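You operate a simulated robot arm through the tools that you are given. There is no shell and no other tool.

Carry out the task below with a simulated robot arm. There is one attempt and no reset: what you move stays moved.

Task
Strip the spare neck and store its gasket.
Fine: set the window frame cover in the white ring block, lay the blue gasket in the gaskets drawer and shut the drawer. Where these are worked on the way, their far stop is far enough and under half their travel is too little: gaskets drawer.
Where things are to end (x, y in the base frame): blue gasket within 100 mm of [940, 490].

The check looks at the end state, three seconds after you hand in, the way a careful person would. Anything else that was tipped, shoved, dropped, spilled or broken makes it a failure. Lids that push on must go on centred and level and be pressed home; caps that screw on are set level and turned clockwise until they are tight.

Robot
A 6-joint arm with a two-finger gripper, fixed in place. Base frame: the origin is on the floor under the middle of its stand, x ahead of it, y to its left, z up. Lengths are in mm, angles in rad, forces in N, time in s.
It reaches about 1572 mm from its shoulder. Its first joint turns from -2.897 to 2.897 rad. Payload 2.45 kg.
Tool frame: the origin (TCP) lies between the finger pads and is the grasp point; the fingertips stand 20 mm ahead of it; z points along the fingers, y is the line along which they close. The gripper opens to 140 mm; its body begins 168 mm behind the TCP.
Orientation is that of the tool frame in the base frame, as [roll, pitch, yaw] about the fixed x, y, z axes, in that order (R = Rz(yaw) Ry(pitch) Rx(roll)). With the fingers straight down and closing along the base's y, the tool's x points along the base's -x, its y along +y and its z along -z.

Tools
- The arm moves only by the tool apply_moves. Its argument "commands" is a list of rows, each a list of 3 entries, a list of its own where there are three numbers: the shift along the tool's x, y, z in units of 30 mm (1.0 is 30 mm), then the turn, a rotation vector about the tool's x, y, z in units of 6 degrees (1.0 is 6 degrees), then the finger opening in mm, from 0 to 140. In form: [[[tx, ty, tz], [rx, ry, rz], hand], ...]. A call has 1 to 20 rows; each row shifts and turns the commanded pose from where the row before left it, along the tool's axes as they then stand. A call with a number of a shift or a turn outside -1 to 1 is refused whole. Each row takes 0.2 s and may step no farther than 50 mm and 0.15 rad from the row before; otherwise, or with a gripper value out of range, the whole call is refused. A pose out of reach is approached as far as the arm can. The call stops where the force on the tool passes 40 N (or 10 N more than at its start, if that is more) or the arm is blocked; 0.2 s more then pass. Each finger travels about 45 mm/s and halts on what it meets, pressing with about 25 N; the grip force reading is that of the motor and also rises with nothing between the fingers. The clock runs only during rows and for 0.2 s after the last one: add rows that do not move to give the fingers time. The reply holds the time, the measured pose of the TCP, the force on the tool along the base axes, the opening and the grip force, in the units named above and with some noise, with the torque about the TCP (base axes, N m) and any sound that the robot's microphone picked up.
- Cameras (640 x 400 px; columns grow to the right, rows downward): "scene" is fixed at [401.8, 500.8, 1391.1]; the picture's right is [0.99, 0.10, 0.00], its down [0.06, -0.63, -0.78] and it looks along [-0.08, 0.77, -0.63] (base axes); focal length 214 px, centre (320, 200). "wrist" rides on the gripper at [78, 11, -209] in the tool frame; the picture's right is [-0.14, 0.99, 0.00], its down [-0.92, -0.13, -0.37] and it looks along [-0.37, -0.05, 0.93] (tool axes); focal length 280 px, centre (320, 200). There is no depth. A picture from a camera that has moved, and an enlarged one, comes with that camera's place and axes in the base frame and with its lens.
- capture(camera): a new picture of that camera. No time passes.
- close_up(camera, box): a new picture of the part [left, top, right, bottom] of that camera's present view, enlarged. No time passes.
- sign_off(): hands the job in; it is judged then, once.

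Nothing tells you positions but the pictures and the camera data. Unless the task says otherwise, let go and move clear before handing in.

The tools are called after "Request:" as name(argument=value, ...) on one line, values as JSON. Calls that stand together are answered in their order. apply_moves: Moves the arm, as the interface text tells. Its arguments: {"type":"object","properties":{"commands":{"type":"array","items":{"type":"array"}}},"required":["commands"]} The other tools are called the same way: capture (camera) takes a picture; close_up (camera, box) takes an enlarged picture of a part of a camera's view; sign_off () hands the job in.

At the start:

```text
time: 0.0
tcp_pos: [576.9, 433.1, 1173.8]
ee_rot: [-3.14, 0.001, -3.14]
wrist_force: [0.3, 0.2, 0.3]
ft_torque: [0.03, 0.01, -0.03]
gripper_width: 140.2
grasp_force: 0.1
```

scene: 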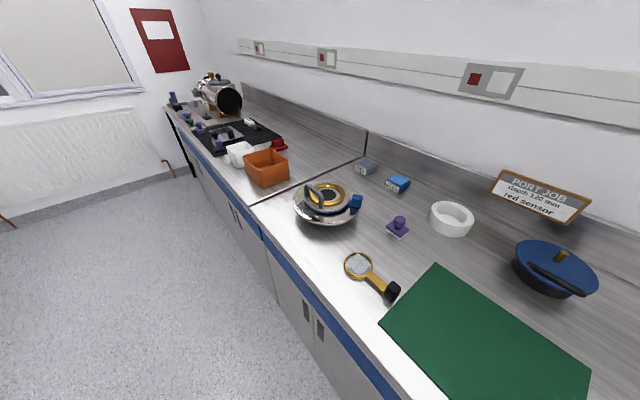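
wrist: 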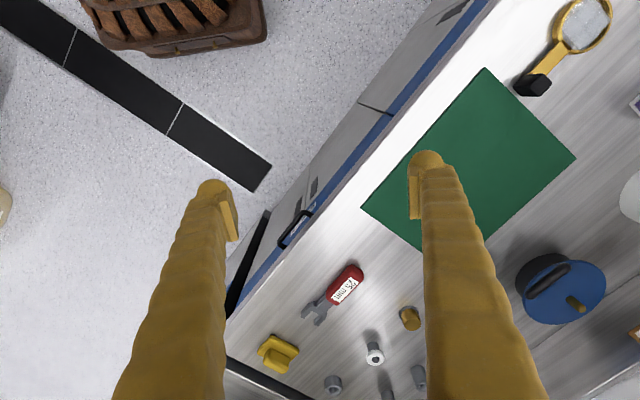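

I see a bench with a vessel (flanged neck with a cover), a white ring block, a blue lid, a green mat and various small parts. I'll look closer at each part before moving.

Request:
close_up(camera="scene", box=[260, 140, 420, 240])

Request:
close_up(camera="scene", box=[420, 150, 620, 310])

Request:
close_up(camera="scene", box=[160, 60, 300, 190])

Request:
close_up(camera="wrist", box=[200, 200, 440, 400])

Request:
close_up(camera="scene", box=[220, 180, 420, 360])

```text
4.00 times, centred on (340, 190) of scene
camera zoom: at [401.8, 500.8, 1391.1], right [0.99, 0.1, 0.0], down [0.06, -0.63, -0.78], along [-0.08, 0.77, -0.63], focal length 858 px, centre (240, 240)
```

zoom: 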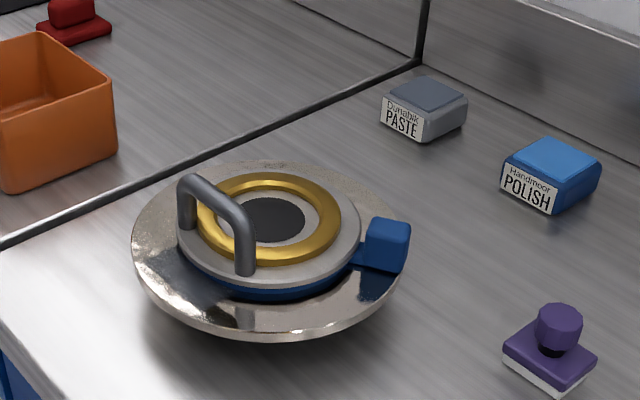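

```text
2.50 times, centred on (520, 230) of scene
camera zoom: at [401.8, 500.8, 1391.1], right [0.99, 0.1, 0.0], down [0.06, -0.63, -0.78], along [-0.08, 0.77, -0.63], focal length 536 px, centre (-180, 125)
```

zoom: 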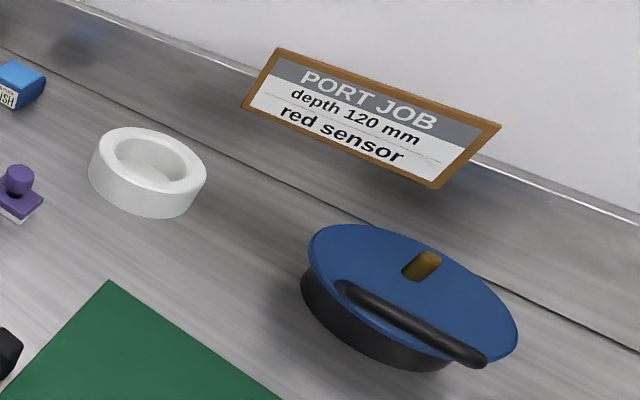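

```text
3.08 times, centred on (230, 125) of scene
camera zoom: at [401.8, 500.8, 1391.1], right [0.99, 0.1, 0.0], down [0.06, -0.63, -0.78], along [-0.08, 0.77, -0.63], focal length 660 px, centre (597, 431)
```

zoom: 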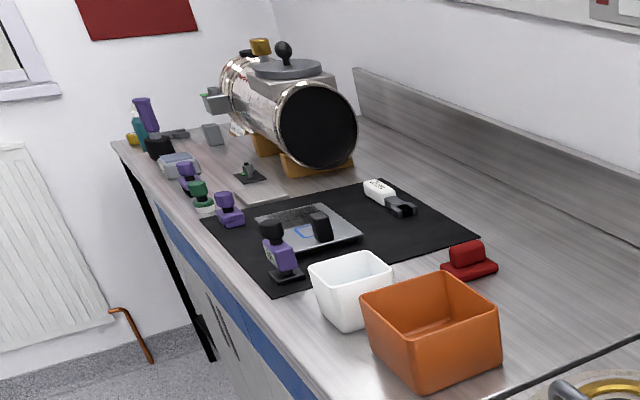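

```text
2.00 times, centred on (320, 300) of wrist
camera zoom: at [498.7, 442.3, 1381.7], right [0.14, 0.99, 0.0], down [0.92, -0.13, 0.37], along [0.37, -0.05, -0.93], focal length 561 px, centre (320, 0)
```

zoom: 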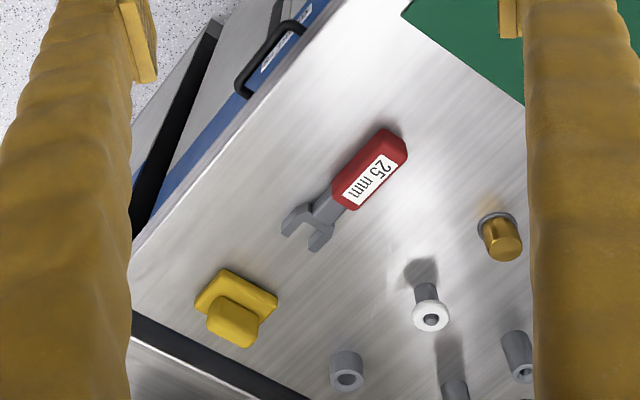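

```text
2.22 times, centred on (320, 270) of scene
camera zoom: at [401.8, 500.8, 1391.1], right [0.99, 0.1, 0.0], down [0.06, -0.63, -0.78], along [-0.08, 0.77, -0.63], focal length 477 px, centre (320, 44)
```

zoom: 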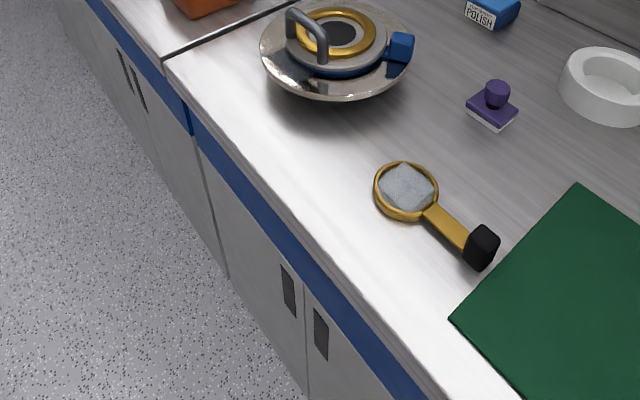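

I can make out the spare neck near (375, 1000), the white ring block near (750, 1005), and a drawer handle under the bench edge at the right. I'll look closer at the drawer and its label before moving.

Request:
close_up(camera="wrist", box=[220, 170, 340, 280])

Request:
close_up(camera="wrist", box=[340, 80, 440, 160])

Request:
close_up(camera="scene", box=[285, 175, 365, 235])

```text
3.64 times, centred on (280, 225) of wrist
camera zoom: at [498.7, 442.3, 1381.7], right [0.14, 0.99, 0.0], down [0.92, -0.13, 0.37], along [0.37, -0.05, -0.93], focal length 1020 px, centre (466, 109)
```

zoom: 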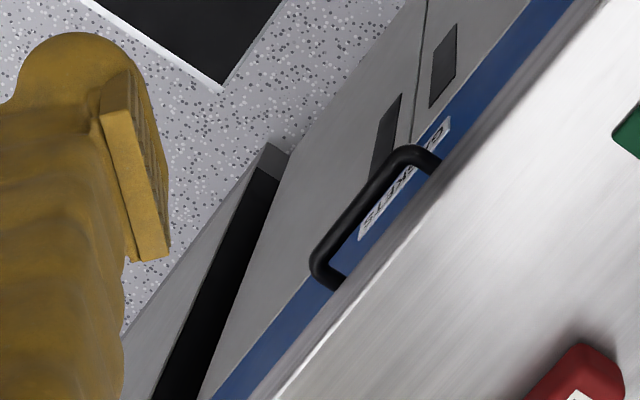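

```text
5.00 times, centred on (390, 120) of wrist
camera zoom: at [498.7, 442.3, 1381.7], right [0.14, 0.99, 0.0], down [0.92, -0.13, 0.37], along [0.37, -0.05, -0.93], focal length 1402 px, centre (-30, 600)
```

zoom: 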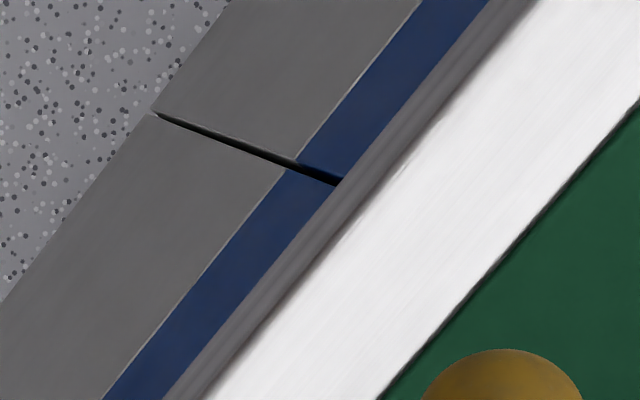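

```text
6.67 times, centred on (325, 205) of scene
camera zoom: at [401.8, 500.8, 1391.1], right [0.99, 0.1, 0.0], down [0.06, -0.63, -0.78], along [-0.08, 0.77, -0.63], focal length 1430 px, centre (287, 167)
```

zoom: 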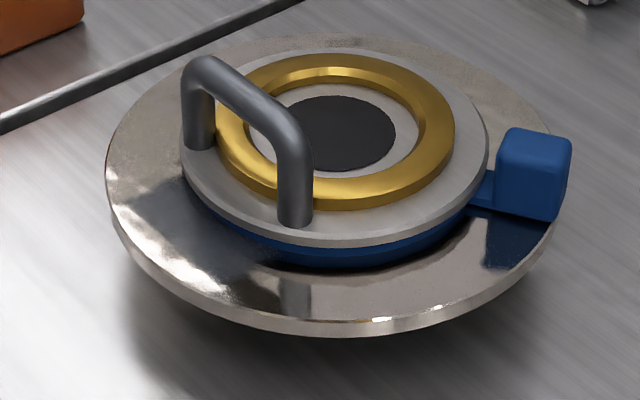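

The drawer under the bench front carries a "GASKETS" label and a black bar handle. I'll move the hand sideways to a spot in front of it, turn it square to the bench edge, and look again.

Request:
apply_moves(commands=[[[0, -1, 0], [0, 0, 0], 140], [[0, -1, 0], [0, 0, 0], 140], [[0, -1, 0], [0, 0, 0], 140], [[0, -1, 0], [0, 0, 0], 140], [[0, -1, 0], [0, 0, 0], 140], [[0, -1, 0], [0, 0, 0], 140], [[0, -1, 0], [0, 0, 0], 140], [[0, 0, 0], [0, 0, 1], 140], [[0, 0, 0], [0, 0, 1], 140], [[0, 0, 0], [0, 0, 1], 140], [[0, 0, 0], [0, 0, 1], 140], [[0, 0, 0], [0, 0, 1], 140], [[0, 0, 0], [0, 0, 1], 140], [[0, 0, 0], [0, 0, 1], 140], [[0, 0, 0], [0, 0, 0.5], 140], [[0, 0, 0], [0, 0, 0], 140]])

Request:
capture(camera="wrist")

```text
time: 3.4
tcp_pos: [576.9, 220.9, 1173.4]
ee_rot: [-3.141, -0.002, 2.353]
wrist_force: [0.9, 0.0, 0.5]
ft_torque: [-0.03, 0.01, 0.02]
gripper_width: 139.9
grasp_force: 0.1
```

```text
taken
camera wrist: at [528.9, 284.5, 1381.4], right [0.8, 0.6, 0.0], down [0.56, -0.74, 0.37], along [0.22, -0.29, -0.93], focal length 280 px, centre (320, 200)
```

wrist: 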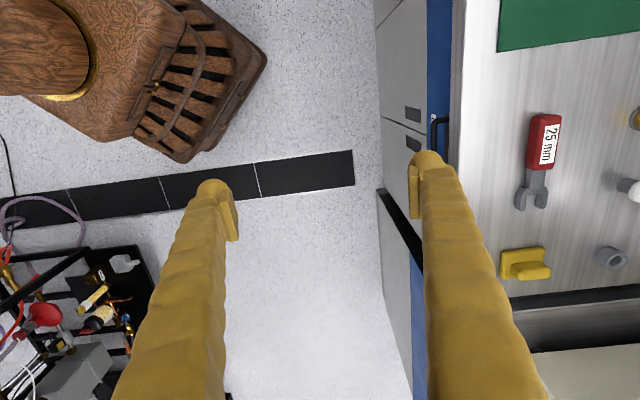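

The handle is next to the right finger, and the bench edge now runs roughly up the picture. I'll lower the hand in front of the bench and tilt it toward the drawer for a better view.

Request:
apply_moves(commands=[[[0, -1, 0], [0, 0, 0], 140], [[0, -1, 0], [0, 0, 0], 140], [[0, 0, 1], [-1, 0, 0], 140], [[0, 0, 1], [-1, 0, 0], 140], [[0, 0, 1], [-1, 0, 0], 140], [[0, 0, 1], [-1, 0, 0], 140], [[0, 0, 0], [-1, 0, 0], 140], [[0, 0, 0], [-1, 0, 0], 140], [[0, 0, 0], [-1, 0, 0], 140], [[0, 0, 0], [-1, 0, 0], 140], [[0, 0, 0], [0, 0, 0], 140]])

Request:
capture(camera="wrist")

```text
time: 5.8
tcp_pos: [548.0, 192.9, 1058.1]
ee_rot: [2.303, 0.0, 2.357]
wrist_force: [-0.5, 1.1, -0.6]
ft_torque: [0.0, -0.02, -0.04]
gripper_width: 140.2
grasp_force: 0.0
```

```text
taken
camera wrist: at [387.5, 142.9, 1203.7], right [0.57, 0.37, 0.74], down [0.4, -0.91, 0.15], along [0.72, 0.21, -0.66], focal length 280 px, centre (320, 200)
```

wrist: 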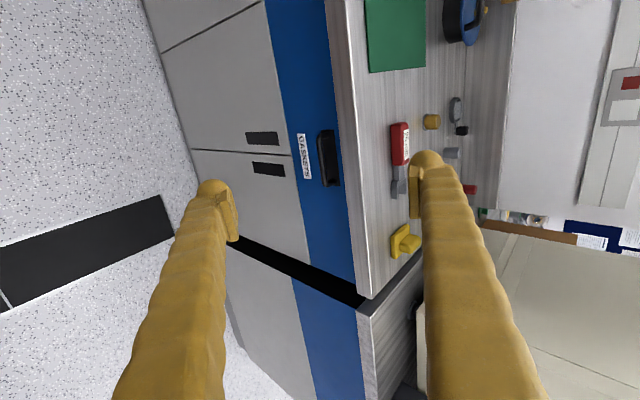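

I can read the drawer: blue front, GASKETS label, and a bar handle near (778, 349, 827). I'll zoom in on the handle.

Request:
close_up(camera="wrist", box=[260, 90, 420, 220])

Request:
close_up(camera="wrist", box=[220, 200, 430, 340])

```text
3.08 times, centred on (340, 155) of wrist
camera zoom: at [387.5, 142.9, 1203.7], right [0.57, 0.37, 0.74], down [0.4, -0.91, 0.15], along [0.72, 0.21, -0.66], focal length 863 px, centre (258, 338)
```

zoom: 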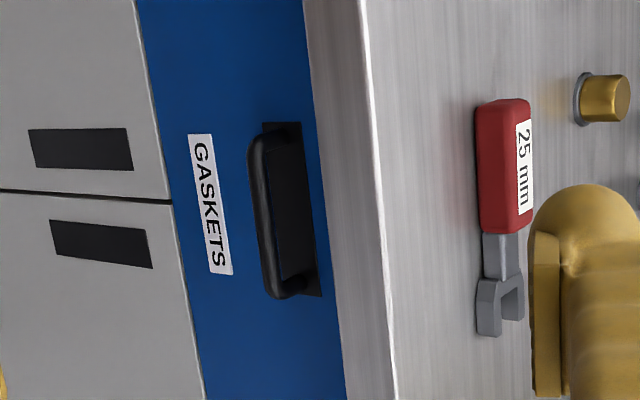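

```text
2.86 times, centred on (325, 270) of wrist
camera zoom: at [387.5, 142.9, 1203.7], right [0.57, 0.37, 0.74], down [0.4, -0.91, 0.15], along [0.72, 0.21, -0.66], focal length 801 px, centre (306, 0)
```

zoom: 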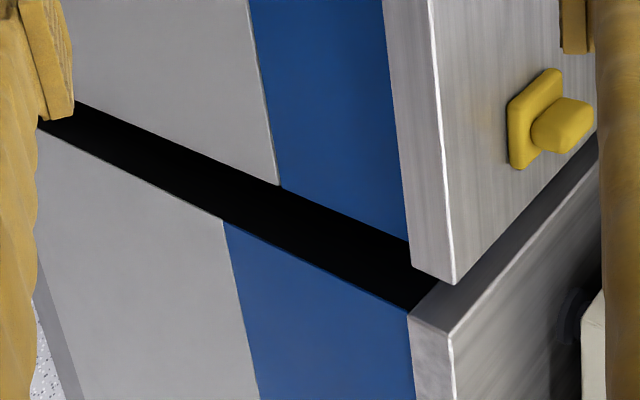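

The bar handle stands in front of a dark plate, just below the bench slab. I'll swing the hand level, facing the drawer, and bring it to handle height at a safe distance.

Request:
apply_moves(commands=[[[-0.25, 0, 0.4], [-1, 0, 0], 140], [[-0.25, 0, 0.4], [-1, 0, 0], 140], [[-0.25, 0, 0.4], [-1, 0, 0], 140], [[-0.25, 0, 0.4], [-1, 0, 0], 140], [[-0.25, 0, 0.4], [-1, 0, 0], 140], [[-0.25, 0, 0.4], [-1, 0, 0], 140], [[-0.25, 0, 0.4], [-1, 0, 0], 140], [[0, -1, 0], [0, 0, 0], 140], [[0, -1, 0], [0, 0, 0], 140], [[0, -1, 0], [0, 0, 0], 140], [[0, -1, 0], [0, 0, 0], 140], [[0, -1, 0], [0, 0, 0], 140], [[0, 0, 0], [0, 0, 0], 140]])

Request:
capture(camera="wrist")

```text
time: 8.6
tcp_pos: [717.7, 206.9, 914.7]
ee_rot: [1.57, 0.0, 2.359]
wrist_force: [0.7, 0.3, 0.0]
ft_torque: [0.02, -0.01, -0.02]
gripper_width: 140.2
grasp_force: 0.0
out of reach, approached as far as the arm can: row 1, 2, 3, 4, 5, 6, 8, 9, 10
```

```text
taken
camera wrist: at [514.5, 113.6, 924.4], right [0.1, -0.1, 0.99], down [0.39, -0.91, -0.13], along [0.91, 0.4, -0.05], focal length 280 px, centre (320, 200)
```

wrist: 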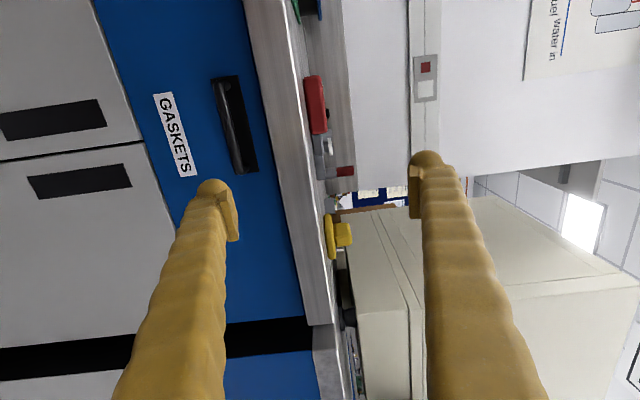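

The hand is now level and facing the drawer, though the arm was at its reach limits during part of that move. I'll zoom on the handle to measure how far it stands off.

Request:
close_up(camera="wrist", box=[180, 50, 340, 200])

Request:
capture(camera="scene")

```text
2.67 times, centred on (260, 125) of wrist
camera zoom: at [514.5, 113.6, 924.4], right [0.1, -0.1, 0.99], down [0.39, -0.91, -0.13], along [0.91, 0.4, -0.05], focal length 748 px, centre (480, 400)
```

zoom: 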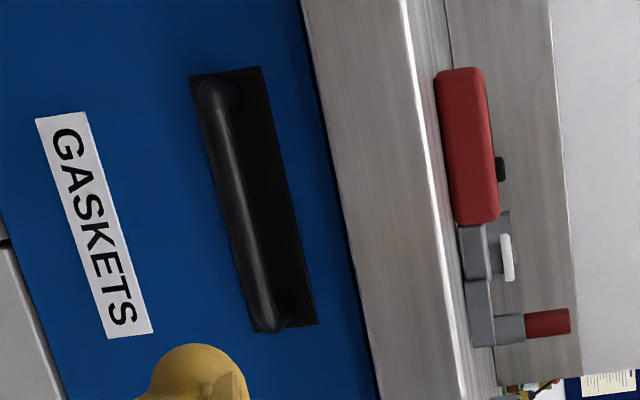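

```text
taken
```

scene: 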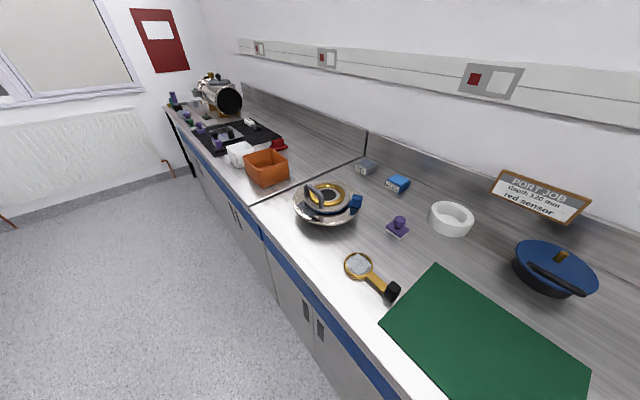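

The handle bar is near n≈793 (x≈779, y≈343), z≈810, with the slab just above it. I'll check the finger shape to see how it clears the slab.

Request:
close_up(camera="wrist", box=[380, 130, 500, 250])

Request:
close_up(camera="wrist", box=[160, 150, 280, 270])

```text
3.33 times, centred on (440, 190) of wrist
camera zoom: at [514.5, 113.6, 924.4], right [0.1, -0.1, 0.99], down [0.39, -0.91, -0.13], along [0.91, 0.4, -0.05], focal length 935 px, centre (-80, 233)
```

zoom: 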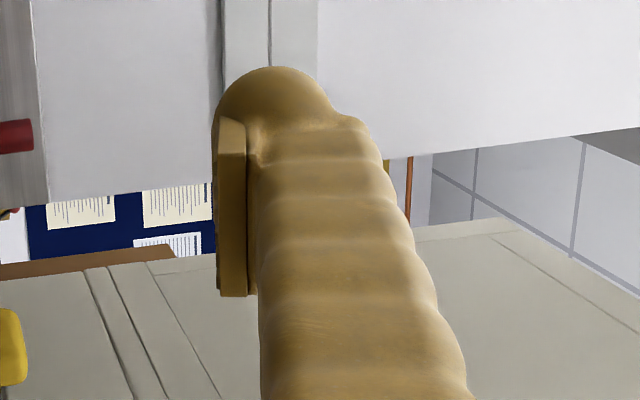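

```text
3.33 times, centred on (220, 210) of wrist
camera zoom: at [514.5, 113.6, 924.4], right [0.1, -0.1, 0.99], down [0.39, -0.91, -0.13], along [0.91, 0.4, -0.05], focal length 935 px, centre (653, 167)
```

zoom: 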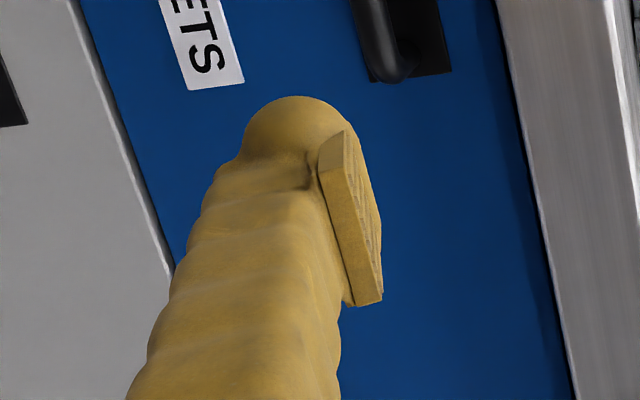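

The fingers are about 34 mm thick, so a level grip just at the fingertips clears the slab. I'll narrow the opening and bring the hand level with the bar, staying back from it.

Request:
apply_moves(commands=[[[0.35, -0.66, 0.44], [0, 0, 0], 60], [[0.35, -0.66, 0.44], [0, 0, 0], 60], [[0.35, -0.66, 0.44], [0, 0, 0], 60], [[0.35, -0.66, 0.44], [0, 0, 0], 60], [[0.35, -0.66, 0.44], [0, 0, 0], 60], [[0, 0, 0], [0, 0, 0], 60], [[0, 0, 0], [0, 0, 0], 60]])

Request:
capture(camera="wrist")

```text
time: 10.2
tcp_pos: [727.4, 288.4, 816.5]
ee_rot: [1.571, -0.001, 2.357]
wrist_force: [0.2, 0.1, 0.0]
ft_torque: [-0.01, 0.03, 0.03]
gripper_width: 60.1
grasp_force: 0.0
```

```text
taken
camera wrist: at [523.1, 196.7, 826.2], right [0.1, -0.1, 0.99], down [0.39, -0.91, -0.13], along [0.92, 0.4, -0.05], focal length 280 px, centre (320, 200)
```

wrist: 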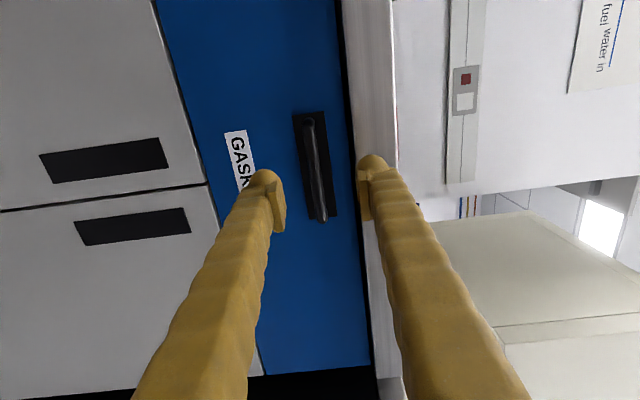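

The hand lines up with the bar: bar near n=792, z=811, and the hand about 5 mm above that. I'll narrow the fingers around it and ease forward so only the fingertips pass the bar.

Request:
apply_moves(commands=[[[0, -0.17, 0], [0, 0, 0], 28], [[0, 0, 0], [0, 0, 0], 28], [[0, 0, 0], [0, 0, 0], 28], [[0, 0, 0.4], [0, 0, 0], 28], [[0, 0, 0.4], [0, 0, 0], 28], [[0, 0, 0.4], [0, 0, 0], 28], [[0, 0, 0.4], [0, 0, 0], 28], [[0, 0, 0.4], [0, 0, 0], 28], [[0, 0, 0.2], [0, 0, 0], 28], [[0, 0, 0], [0, 0, 0], 28]])

Request:
capture(camera="wrist")

```text
time: 12.4
tcp_pos: [774.6, 337.0, 810.9]
ee_rot: [1.57, -0.001, 2.358]
wrist_force: [0.8, 0.4, 0.4]
ft_torque: [-0.02, -0.02, 0.0]
gripper_width: 28.0
grasp_force: 0.0
```

```text
taken
camera wrist: at [570.1, 243.1, 820.5], right [0.1, -0.1, 0.99], down [0.39, -0.91, -0.13], along [0.92, 0.4, -0.05], focal length 280 px, centre (320, 200)
```

wrist: 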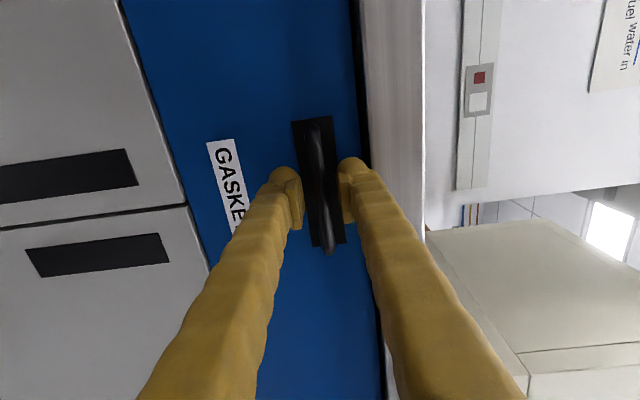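

The bar sits between the fingertips with no contact so far. I'll close on it and check the grip.

Request:
apply_moves(commands=[[[0, 0, 0], [0, 0, 0], 8], [[0, 0, 0], [0, 0, 0], 8], [[0, 0, 0], [0, 0, 0], 8], [[0, 0, 0], [0, 0, 0], 0], [[0, 0, 0], [0, 0, 0], 0]])

Request:
close_up(camera="wrist", box=[230, 100, 430, 260])

```text
time: 13.6
tcp_pos: [773.5, 336.6, 811.6]
ee_rot: [1.567, -0.001, 2.356]
wrist_force: [0.7, 2.2, 8.1]
ft_torque: [0.09, -0.01, -0.07]
gripper_width: 10.6
grasp_force: 37.4
```

```text
2.50 times, centred on (330, 180) of wrist
camera zoom: at [570.1, 243.0, 820.7], right [0.1, -0.1, 0.99], down [0.39, -0.91, -0.13], along [0.92, 0.4, -0.05], focal length 701 px, centre (295, 250)
```

zoom: 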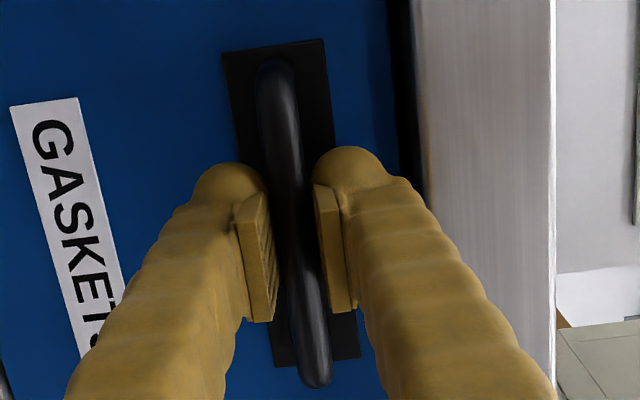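

The fingers hold something 10.6 mm wide with a firm grip force, which fits the bar. I'll pull the drawer straight out slowly and watch the force.

Request:
apply_moves(commands=[[[0, 0, -0.2], [0, 0, 0], 0], [[0, 0, -0.3], [0, 0, 0], 0], [[0, 0, -0.4], [0, 0, 0], 0], [[0, 0, -0.4], [0, 0, 0], 0], [[0, 0, -0.4], [0, 0, 0], 0], [[0, 0, -0.4], [0, 0, 0], 0]])

Request:
capture(camera="wrist")

```text
time: 15.0
tcp_pos: [728.9, 292.3, 811.0]
ee_rot: [1.57, 0.0, 2.357]
wrist_force: [5.2, -6.5, 10.9]
ft_torque: [0.05, 0.01, -0.36]
gripper_width: 8.6
grasp_force: 36.8
```

```text
taken
camera wrist: at [524.9, 199.4, 820.8], right [0.1, -0.1, 0.99], down [0.39, -0.91, -0.13], along [0.92, 0.4, -0.05], focal length 280 px, centre (320, 200)
```

wrist: 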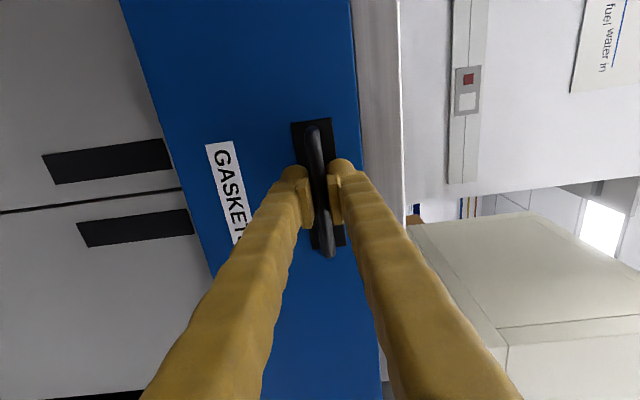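

The drawer is following the hand with no slip, out about 63 mm. I'll keep pulling.

Request:
apply_moves(commands=[[[0, 0, -0.4], [0, 0, 0], 0], [[0, 0, -0.4], [0, 0, 0], 0], [[0, 0, -0.4], [0, 0, 0], 0], [[0, 0, -0.4], [0, 0, 0], 0], [[0, 0, -0.4], [0, 0, 0], 0], [[0, 0, 0], [0, 0, 0], 0]])

Request:
capture(camera="scene")

Request:
capture(camera="wrist")

```text
time: 16.1
tcp_pos: [698.8, 258.2, 809.8]
ee_rot: [1.566, 0.002, 2.364]
wrist_force: [-0.2, 0.8, 3.4]
ft_torque: [-0.02, 0.02, -0.26]
gripper_width: 8.5
grasp_force: 36.6
out of reach, approached as far as the arm can: row 4, 5
stopped in row 5: the force on the tool passed its limit at 59 N (the readings are from after the stop); the commanded pose is now the measured one
```

```text
taken
```

scene: 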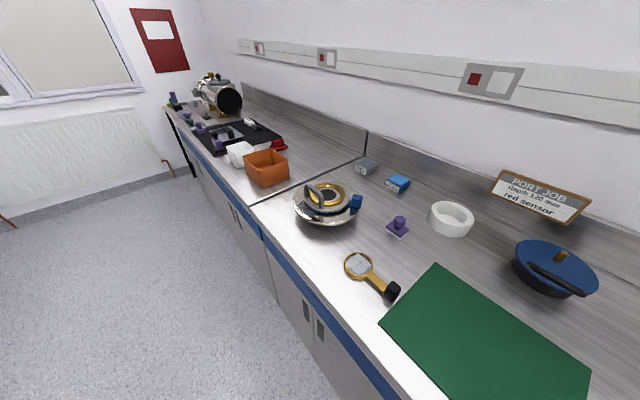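

```text
taken
camera wrist: at [495.7, 164.8, 820.0], right [0.1, -0.1, 0.99], down [0.4, -0.91, -0.13], along [0.91, 0.41, -0.05], focal length 280 px, centre (320, 200)
```

wrist: 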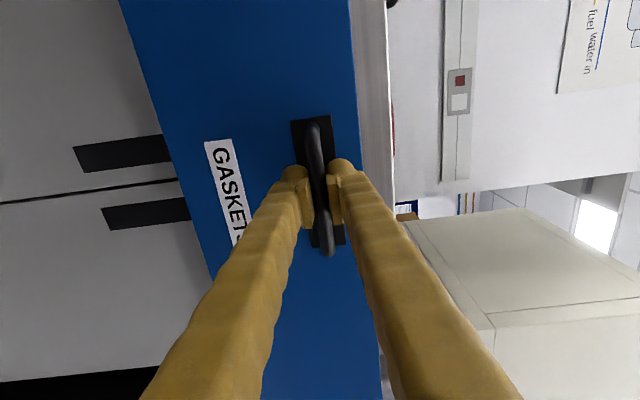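

The arm runs out of room with the hand level, and the drawer is out about 109 mm. I'll loosen the fingers and tilt the hand downward around the bar to regain reach.

Request:
apply_moves(commands=[[[0, 0, 0], [0, 0, 0], 22], [[0, 0, 0], [0, 0, 0], 22], [[0, 0, 0], [0.7, 0, 0], 22], [[0, 0, 0], [0.7, 0, 0], 22], [[0, 0, 0], [0.7, 0, 0], 22], [[0, 0, 0], [0.7, 0, 0], 22], [[0, 0, 0], [0.7, 0, 0], 22], [[0, 0, 0], [0.7, 0, 0], 22], [[0, 0, 0], [0, 0, 0], 22]])

Request:
capture(camera="wrist")

```text
time: 18.1
tcp_pos: [706.1, 259.6, 809.1]
ee_rot: [2.007, -0.001, 2.363]
wrist_force: [-1.7, 0.4, 0.7]
ft_torque: [0.02, -0.04, 0.06]
gripper_width: 22.0
grasp_force: 0.1
out of reach, approached as far as the arm can: row 3, 4
```

```text
taken
camera wrist: at [520.7, 182.6, 906.0], right [0.39, 0.2, 0.9], down [0.38, -0.92, 0.04], along [0.84, 0.33, -0.44], focal length 280 px, centre (320, 200)
```

wrist: 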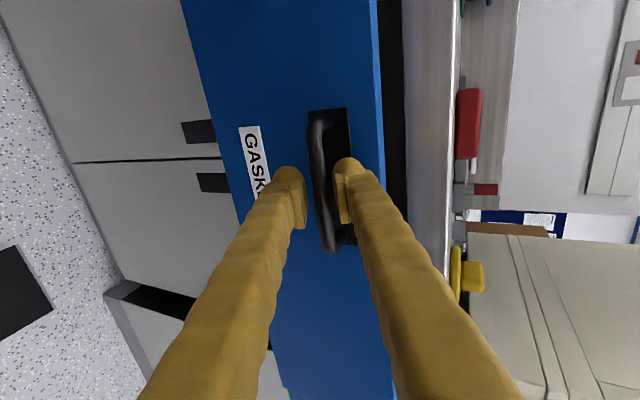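

The hand is now tilted about 25° below level and still straddles the bar. I'll grip again and continue pulling along the drawer's direction.

Request:
apply_moves(commands=[[[0, 0, 0], [0, 0, 0], 0], [[0, 0, 0], [0, 0, 0], 0], [[0, 0, 0], [0, 0, 0], 0], [[0, -0.09, -0.18], [0, 0, 0], 0], [[0, -0.17, -0.36], [0, 0, 0], 0], [[0, -0.17, -0.36], [0, 0, 0], 0], [[0, -0.17, -0.36], [0, 0, 0], 0], [[0, -0.17, -0.36], [0, 0, 0], 0], [[0, -0.17, -0.36], [0, 0, 0], 0]])

Request:
capture(camera="wrist")

```text
time: 19.3
tcp_pos: [694.2, 246.4, 809.3]
ee_rot: [2.006, -0.001, 2.367]
wrist_force: [-3.1, 1.7, 3.1]
ft_torque: [0.1, 0.15, -0.29]
gripper_width: 8.1
grasp_force: 35.7
out of reach, approached as far as the arm can: row 6
stopped in row 6: the force on the tool passed its limit at 41 N (the readings are from after the stop); the commanded pose is now the measured one
```

```text
taken
camera wrist: at [508.5, 169.1, 906.5], right [0.39, 0.2, 0.9], down [0.39, -0.92, 0.04], along [0.84, 0.33, -0.44], focal length 280 px, centre (320, 200)
```

wrist: 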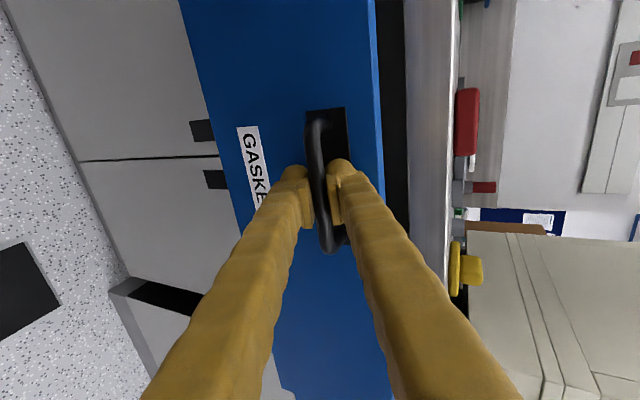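

That reached the arm's limit again, with the drawer out about 127 mm. I'll let go of the bar and back the hand up and out, then switch to pulling from inside the drawer front with the hand pointing down.

Request:
apply_moves(commands=[[[0, 0, 0], [0, 0, 0], 26], [[0, 0, 0], [0, 0, 0], 26], [[0, 0, -0.3], [0.5, 0, 0], 26], [[0, 0, -0.3], [0.5, 0, 0], 26], [[0, 0, -0.3], [0.5, 0, 0], 26], [[0, 0, -0.3], [0.5, 0, 0], 26], [[0, 0, -0.5], [0, 0, 0], 26], [[0, 0, -0.5], [0, 0, 0], 26], [[0, 0, -0.5], [0, 0, 0], 26], [[0, 0, 0], [0, 0, 0], 26]])

Request:
capture(camera="wrist")

```text
time: 21.5
tcp_pos: [656.0, 197.8, 856.9]
ee_rot: [2.216, -0.003, 2.369]
wrist_force: [0.2, 0.2, -0.5]
ft_torque: [0.02, 0.02, -0.02]
gripper_width: 25.9
grasp_force: 0.1
out of reach, approached as far as the arm can: row 8, 9
```

```text
taken
camera wrist: at [488.8, 138.0, 990.5], right [0.52, 0.33, 0.79], down [0.4, -0.91, 0.12], along [0.76, 0.26, -0.6], focal length 280 px, centre (320, 200)
```

wrist: 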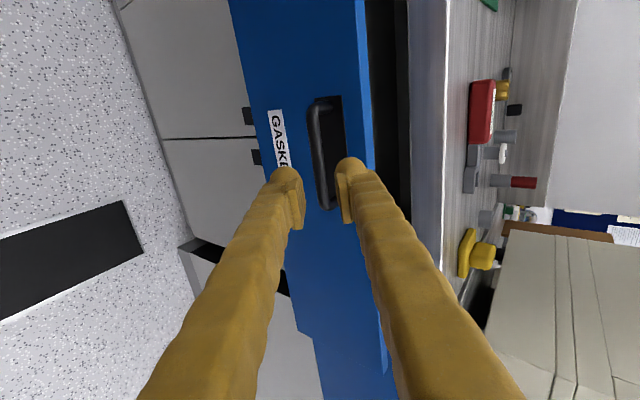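

The hand is clear of the handle, and I can see the drawer standing out with its dark interior behind the front panel. I'll zoom in to locate the top of the front panel.

Request:
close_up(camera="wrist", box=[280, 0, 480, 160])

```text
2.50 times, centred on (380, 80) of wrist
camera zoom: at [488.8, 138.0, 990.5], right [0.52, 0.33, 0.79], down [0.4, -0.91, 0.12], along [0.76, 0.26, -0.6], focal length 701 px, centre (170, 500)
```

zoom: 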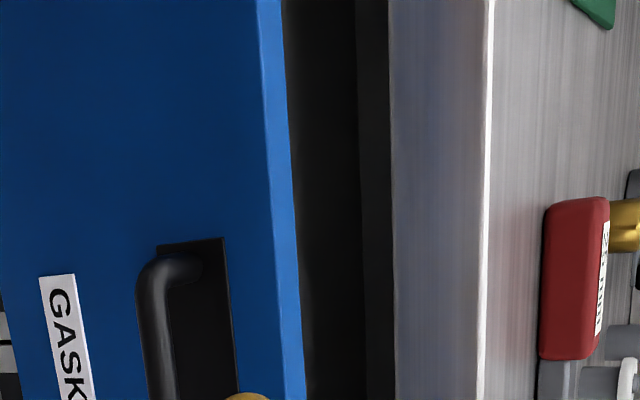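

The panel top is about z=847, between n≈698 and n≈719. I'll raise the hand, point it straight down, and then straddle the panel's top edge.

Request:
apply_moves(commands=[[[0, 0.8, -0.6], [0, 0, 0], 40], [[0, 0.8, -0.6], [0, 0, 0], 60], [[0, 0.8, -0.6], [0, 0, 0], 70], [[0, 0.8, -0.6], [0, 0, 0], 70], [[0, 0, 0], [1, 0, 0], 70], [[0, 0, 0], [1, 0, 0], 70], [[0, 0, 0], [1, 0, 0], 70], [[0, 0, 0], [1, 0, 0], 70], [[0, 0, 0], [1, 0, 0], 70], [[0, 0, 0], [1, 0, 0], 70], [[0, 0, 0], [1, 0, 0], 70], [[0, 0, 0], [1, 0, 0], 70], [[0, 0, 0], [0.84, 0, 0], 70], [[0, 0, 0], [0, 0, 0], 70]])

Request:
capture(camera="wrist")

```text
time: 24.5
tcp_pos: [657.5, 198.7, 976.5]
ee_rot: [-3.141, -0.001, 2.368]
wrist_force: [0.3, 0.6, 0.1]
ft_torque: [0.01, 0.0, -0.02]
gripper_width: 69.9
grasp_force: 0.1
```

```text
taken
camera wrist: at [608.9, 261.2, 1184.7], right [0.79, 0.61, 0.0], down [0.57, -0.74, 0.37], along [0.22, -0.29, -0.93], focal length 280 px, centre (320, 200)
```

wrist: 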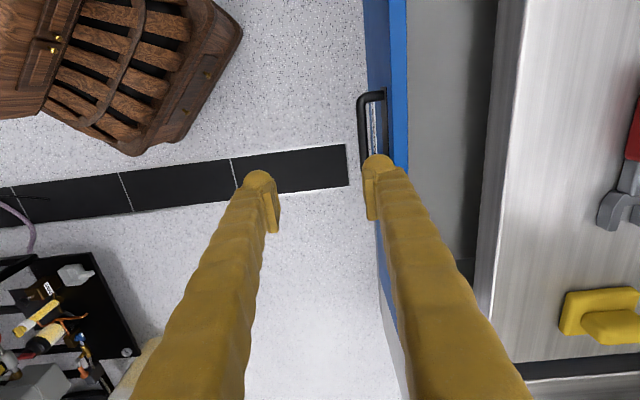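

The view from above shows the open drawer with a grey floor, and the panel centred near n≈704. I'll move over it and lower the fingers to either side.

Request:
apply_moves(commands=[[[0.2, 0.85, 0], [0, 0, 0.12], 70], [[0.2, 0.85, 0], [0, 0, 0], 70], [[0, 0.85, 0], [0, 0, 0], 70], [[0, 0.8, 0], [0, 0, 0], 70], [[0, 0, 0.9], [0, 0, 0], 70], [[0, 0, 0.9], [0, 0, 0], 70], [[0, 0, 0], [0, 0, 0], 70]])

Request:
capture(camera="wrist")

```text
time: 26.1
tcp_pos: [718.9, 278.1, 922.6]
ee_rot: [3.138, -0.002, 2.355]
wrist_force: [-0.2, 0.2, -0.5]
ft_torque: [-0.01, 0.01, -0.02]
gripper_width: 70.1
grasp_force: 0.0
```

```text
taken
camera wrist: at [672.2, 340.9, 1130.5], right [0.8, 0.6, 0.0], down [0.56, -0.74, 0.37], along [0.22, -0.29, -0.93], focal length 280 px, centre (320, 200)
```

wrist: 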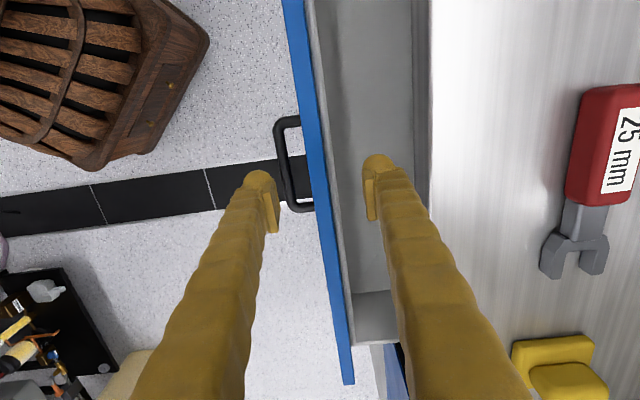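

The panel is centred between the fingers, with the near finger above the handle bar. I'll lower until the tips overlap the panel by about 20 mm and then close on it.

Request:
apply_moves(commands=[[[0, -0.1, 0.8], [0, 0, 0], 70], [[0, 0, 0.8], [0, 0, 0], 70], [[0, 0, 0.5], [0, 0, 0], 70], [[0, 0, 0.35], [0, 0, 0], 70], [[0, 0, 0], [0, 0, 0], 20], [[0, 0, 0], [0, 0, 0], 10], [[0, 0, 0], [0, 0, 0], 10], [[0, 0, 0], [0, 0, 0], 10], [[0, 0, 0], [0, 0, 0], 10]])

Request:
capture(camera="wrist")

```text
time: 28.1
tcp_pos: [718.3, 276.0, 848.6]
ee_rot: [3.141, -0.003, 2.354]
wrist_force: [-0.4, 0.5, -1.8]
ft_torque: [0.01, -0.01, 0.08]
gripper_width: 17.1
grasp_force: 40.3
```

```text
taken
camera wrist: at [669.5, 338.9, 1056.6], right [0.8, 0.6, 0.0], down [0.56, -0.74, 0.37], along [0.22, -0.29, -0.93], focal length 280 px, centre (320, 200)
```

wrist: 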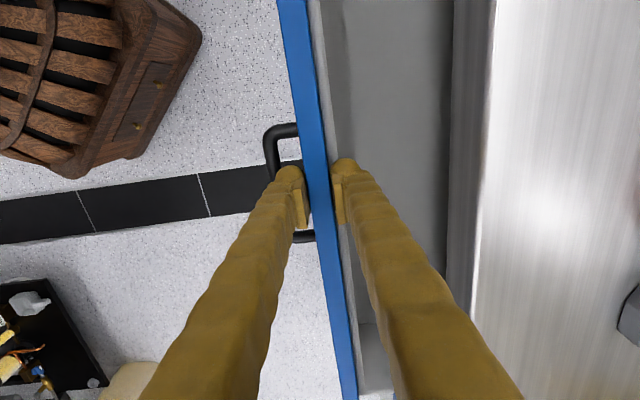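

The fingers grip the front panel (17 mm). I'll pull it farther out.

Request:
apply_moves(commands=[[[0, -0.2, 0], [0, 0, 0], 5], [[0, -0.4, 0], [0, 0, 0], 5], [[0, -0.4, 0], [0, 0, 0], 5], [[0, -0.4, 0], [0, 0, 0], 5], [[0, -0.4, 0], [0, 0, 0], 5], [[0, -0.4, 0], [0, 0, 0], 5], [[0, -0.4, 0], [0, 0, 0], 5], [[0, -0.4, 0], [0, 0, 0], 5], [[0, -0.4, 0], [0, 0, 0], 5], [[0, 0, 0], [0, 0, 0], 5]])

Request:
capture(camera="wrist")

```text
time: 30.3
tcp_pos: [646.4, 205.0, 850.3]
ee_rot: [3.141, -0.002, 2.353]
wrist_force: [-10.2, 8.3, -0.8]
ft_torque: [0.32, 0.3, 0.11]
gripper_width: 16.9
grasp_force: 42.7
```

```text
taken
camera wrist: at [597.9, 267.7, 1057.9], right [0.8, 0.6, 0.0], down [0.56, -0.74, 0.37], along [0.22, -0.29, -0.93], focal length 280 px, centre (320, 200)
```

wrist: 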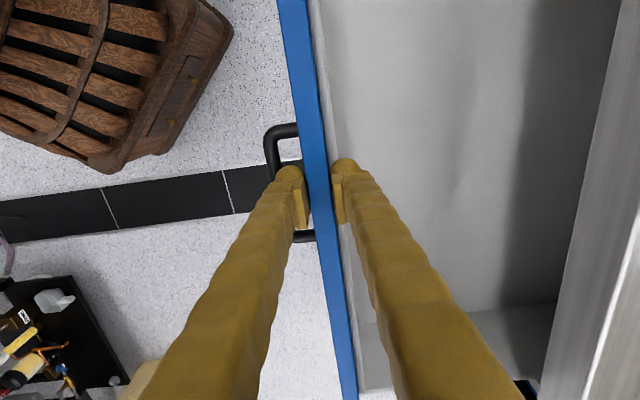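

The drawer is out about 230 mm and still sliding freely. I'll continue to its far stop.

Request:
apply_moves(commands=[[[0, -0.4, 0], [0, 0, 0], 5], [[0, -0.4, 0], [0, 0, 0], 5], [[0, -0.4, 0], [0, 0, 0], 5], [[0, -0.4, 0], [0, 0, 0], 5], [[0, -0.4, 0], [0, 0, 0], 5], [[0, -0.4, 0], [0, 0, 0], 5], [[0, 0, 0], [0, 0, 0], 5]])

Request:
capture(camera="wrist")

```text
time: 31.9
tcp_pos: [594.3, 153.0, 848.1]
ee_rot: [3.139, -0.003, 2.353]
wrist_force: [11.8, -14.1, 25.3]
ft_torque: [-0.25, -0.26, 0.11]
gripper_width: 16.8
grasp_force: 42.5
```

```text
taken
camera wrist: at [546.3, 216.6, 1057.0], right [0.8, 0.6, 0.0], down [0.56, -0.74, 0.37], along [0.22, -0.29, -0.93], focal length 280 px, centre (320, 200)
```

wrist: 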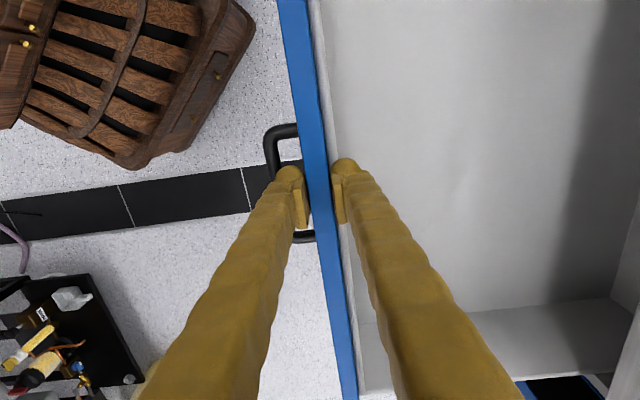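

It's out about 300 mm now. I'll try a bit more to see whether that is the stop.

Request:
apply_moves(commands=[[[0, 0, 0], [0, 0, 0], 5], [[0, -0.3, 0], [0, 0, 0], 5], [[0, -0.3, 0], [0, 0, 0], 5], [[0, -0.3, 0], [0, 0, 0], 5], [[0, 0, 0], [0, 0, 0], 5]])

Request:
capture(camera="wrist")

```text
time: 33.1
tcp_pos: [575.9, 135.1, 849.3]
ee_rot: [3.141, 0.0, 2.355]
wrist_force: [3.8, -3.9, -5.0]
ft_torque: [-0.11, -0.13, 0.07]
gripper_width: 17.0
grasp_force: 42.5
```

```text
taken
camera wrist: at [527.1, 197.2, 1057.0], right [0.8, 0.6, 0.0], down [0.56, -0.74, 0.37], along [0.22, -0.29, -0.93], focal length 280 px, centre (320, 200)
```

wrist: 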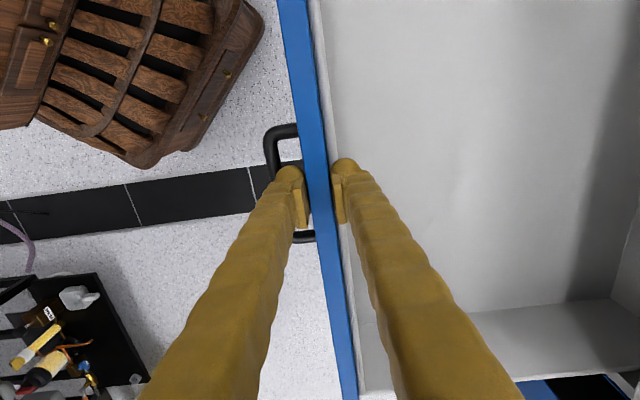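

The drawer is now out about 330 mm, which leaves plenty of room for the gasket. I'll let go, rise straight up, and check that the drawer stays put.

Request:
apply_moves(commands=[[[0, 0, 0], [0, 0, 0], 50], [[0, 0, 0], [0, 0, 0], 50], [[0, 0, 0], [0, 0, 0], 50], [[0, 0, -1], [0, 0, 0], 50], [[0, 0, -1], [0, 0, 0], 50], [[0, 0, -1], [0, 0, 0], 50], [[0, 0, -1], [0, 0, 0], 80], [[0, 0, -1], [0, 0, 0], 100], [[0, 0, -1], [0, 0, 0], 140], [[0, 0, -1], [0, 0, 0], 140], [[0, 0, -1], [0, 0, 0], 140], [[0, 0, -1], [0, 0, 0], 140], [[0, 0, 0], [0, 0, 0], 140]])

Request:
capture(camera="wrist")

```text
time: 35.9
tcp_pos: [574.9, 133.3, 1119.0]
ee_rot: [3.14, -0.002, 2.355]
wrist_force: [1.2, 0.4, -1.3]
ft_torque: [0.0, 0.01, 0.02]
gripper_width: 140.0
grasp_force: 0.0
```

```text
taken
camera wrist: at [526.8, 196.1, 1328.1], right [0.8, 0.6, 0.0], down [0.56, -0.74, 0.37], along [0.22, -0.29, -0.93], focal length 280 px, centre (320, 200)
```

wrist: 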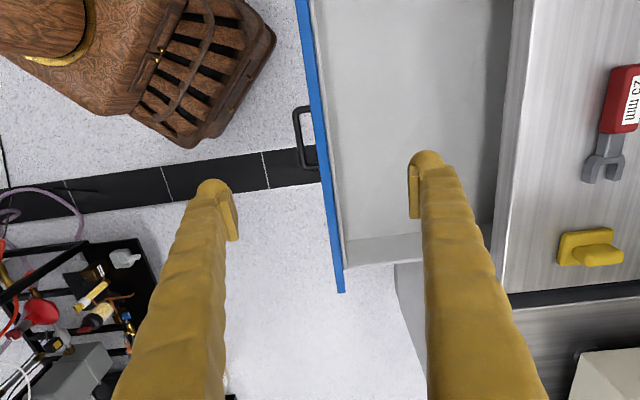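

The drawer is open and empty, and it stayed in place. I'll travel high over the bench toward the spare neck for a look from above.

Request:
apply_moves(commands=[[[0.99, 0.58, -0.15], [0, 0, 0], 140], [[0.99, 0.58, -0.15], [0, 0, 0], 140], [[0.99, 0.58, -0.15], [0, 0, 0], 140], [[0.99, 0.58, -0.15], [0, 0, 0], 140], [[0.99, 0.58, -0.15], [0, 0, 0], 140], [[0.99, 0.58, -0.15], [0, 0, 0], 140], [[0.99, 0.58, -0.15], [0, 0, 0], 140], [[0.99, 0.58, -0.15], [0, 0, 0], 140], [[0.99, 0.58, -0.15], [0, 0, 0], 140], [[0.99, 0.58, -0.15], [0, 0, 0], 140], [[0.99, 0.58, -0.15], [0, 0, 0], 140], [[0.99, 0.58, -0.15], [0, 0, 0], 140], [[0.99, 0.58, -0.15], [0, 0, 0], 140], [[0.99, 0.58, -0.15], [0, 0, 0], 140], [[0.99, 0.58, -0.15], [0, 0, 0], 140], [[0.99, 0.58, -0.15], [0, 0, 0], 140], [[0.99, 0.58, -0.15], [0, 0, 0], 140], [[0.99, 0.58, -0.15], [0, 0, 0], 140], [[0, 0, 0], [0, 0, 0], 140]])

Request:
capture(camera="wrist")

Request:
capture(camera="scene")

```text
time: 39.9
tcp_pos: [421.1, 734.1, 1198.6]
ee_rot: [3.139, -0.001, 2.354]
wrist_force: [-0.1, 0.0, 0.4]
ft_torque: [0.0, -0.02, 0.02]
gripper_width: 139.9
grasp_force: 0.0
```

```text
taken
camera wrist: at [372.9, 796.5, 1407.8], right [0.8, 0.6, 0.0], down [0.56, -0.74, 0.37], along [0.22, -0.29, -0.93], focal length 280 px, centre (320, 200)
```

wrist: 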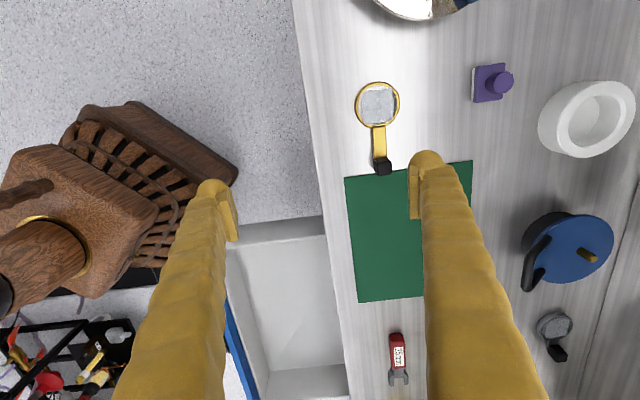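

```text
taken
```

scene: 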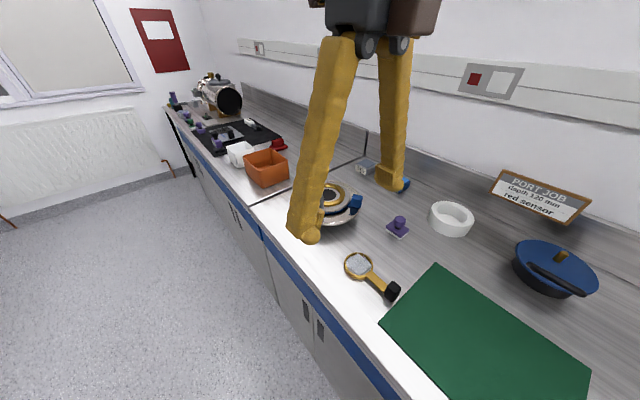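

The neck is just beyond the top of this view. I'll move the hand over it, staying high.

Request:
apply_moves(commands=[[[0.93, 0.65, 0], [0, 0, 0], 140], [[0.93, 0.65, 0], [0, 0, 0], 140], [[0.93, 0.65, 0], [0, 0, 0], 140], [[0.93, 0.65, 0], [0, 0, 0], 140], [[0.93, 0.65, 0], [0, 0, 0], 140], [[0.93, 0.65, 0], [0, 0, 0], 140], [[0.93, 0.65, 0], [0, 0, 0], 140], [[0.93, 0.65, 0], [0, 0, 0], 140], [[0, 0, 0], [0, 0, 0], 140]])

Request:
capture(camera="wrist")

```text
time: 41.9
tcp_pos: [372.1, 1003.0, 1198.8]
ee_rot: [3.14, -0.002, 2.355]
wrist_force: [0.5, -0.1, 0.7]
ft_torque: [-0.01, -0.02, 0.01]
gripper_width: 140.0
grasp_force: 0.0
```

```text
taken
camera wrist: at [324.5, 1066.5, 1407.6], right [0.8, 0.6, 0.0], down [0.56, -0.74, 0.37], along [0.22, -0.29, -0.93], focal length 280 px, centre (320, 200)
```

wrist: 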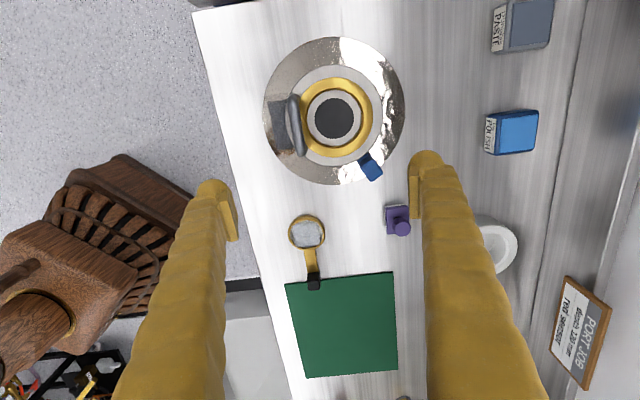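

Request:
close_up(camera="wrist", box=[250, 30, 420, 200])

```text
2.35 times, centred on (335, 115) of wrist
camera zoom: at [324.5, 1066.5, 1407.6], right [0.8, 0.6, 0.0], down [0.56, -0.74, 0.37], along [0.22, -0.29, -0.93], focal length 660 px, centre (285, 400)
```

zoom: 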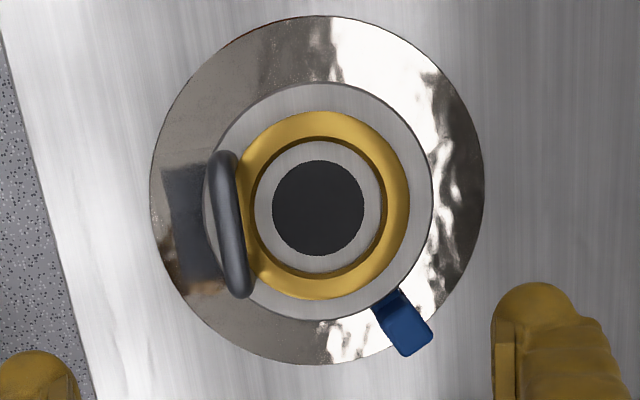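

The neck reads clearly from above. The cover is centred near (367, 1048) with its top at about z≈967, and its bar handle sits off-centre at n≈948, top z≈1010. The blue gasket tab points to the lower right. I'll move in over the handle for a closer look.

Request:
apply_moves(commands=[[[0.3, -0.41, 0.9], [0, 0, 0], 60], [[0.23, -0.41, 0.9], [0, 0, 0], 60], [[0, 0, 0.9], [0, 0, 0], 60], [[0, 0, 0.9], [0, 0, 0], 60], [[0, 0, 0], [0, 0, 0], 60], [[0, 0, 0], [0, 0, 0], 60]])

Request:
capture(camera="wrist")

Request:
close_up(camera="scene", box=[285, 140, 385, 240])

```text
time: 43.3
tcp_pos: [343.9, 997.0, 1092.7]
ee_rot: [3.14, -0.003, 2.356]
wrist_force: [0.3, 0.9, 0.0]
ft_torque: [-0.03, 0.01, 0.0]
gripper_width: 60.2
grasp_force: 0.0
```

```text
taken
camera wrist: at [296.4, 1059.4, 1301.2], right [0.8, 0.6, 0.0], down [0.56, -0.74, 0.37], along [0.22, -0.29, -0.93], focal length 280 px, centre (320, 200)
```

wrist: 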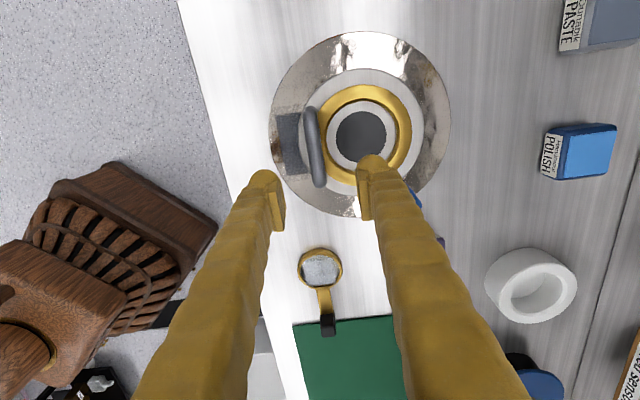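

```text
4.00 times, centred on (335, 190) of scene
camera zoom: at [401.8, 500.8, 1391.1], right [0.99, 0.1, 0.0], down [0.06, -0.63, -0.78], along [-0.08, 0.77, -0.63], focal length 858 px, centre (260, 240)
```

zoom: 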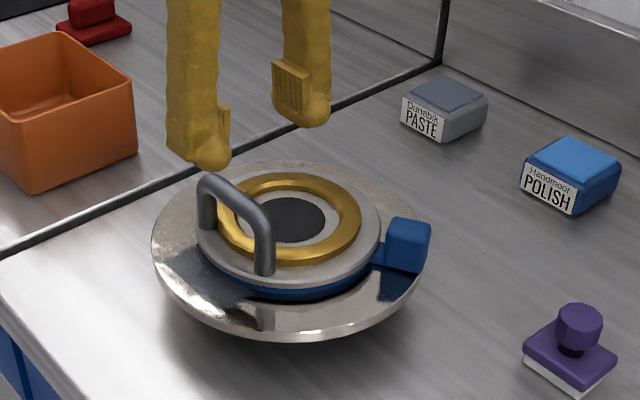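

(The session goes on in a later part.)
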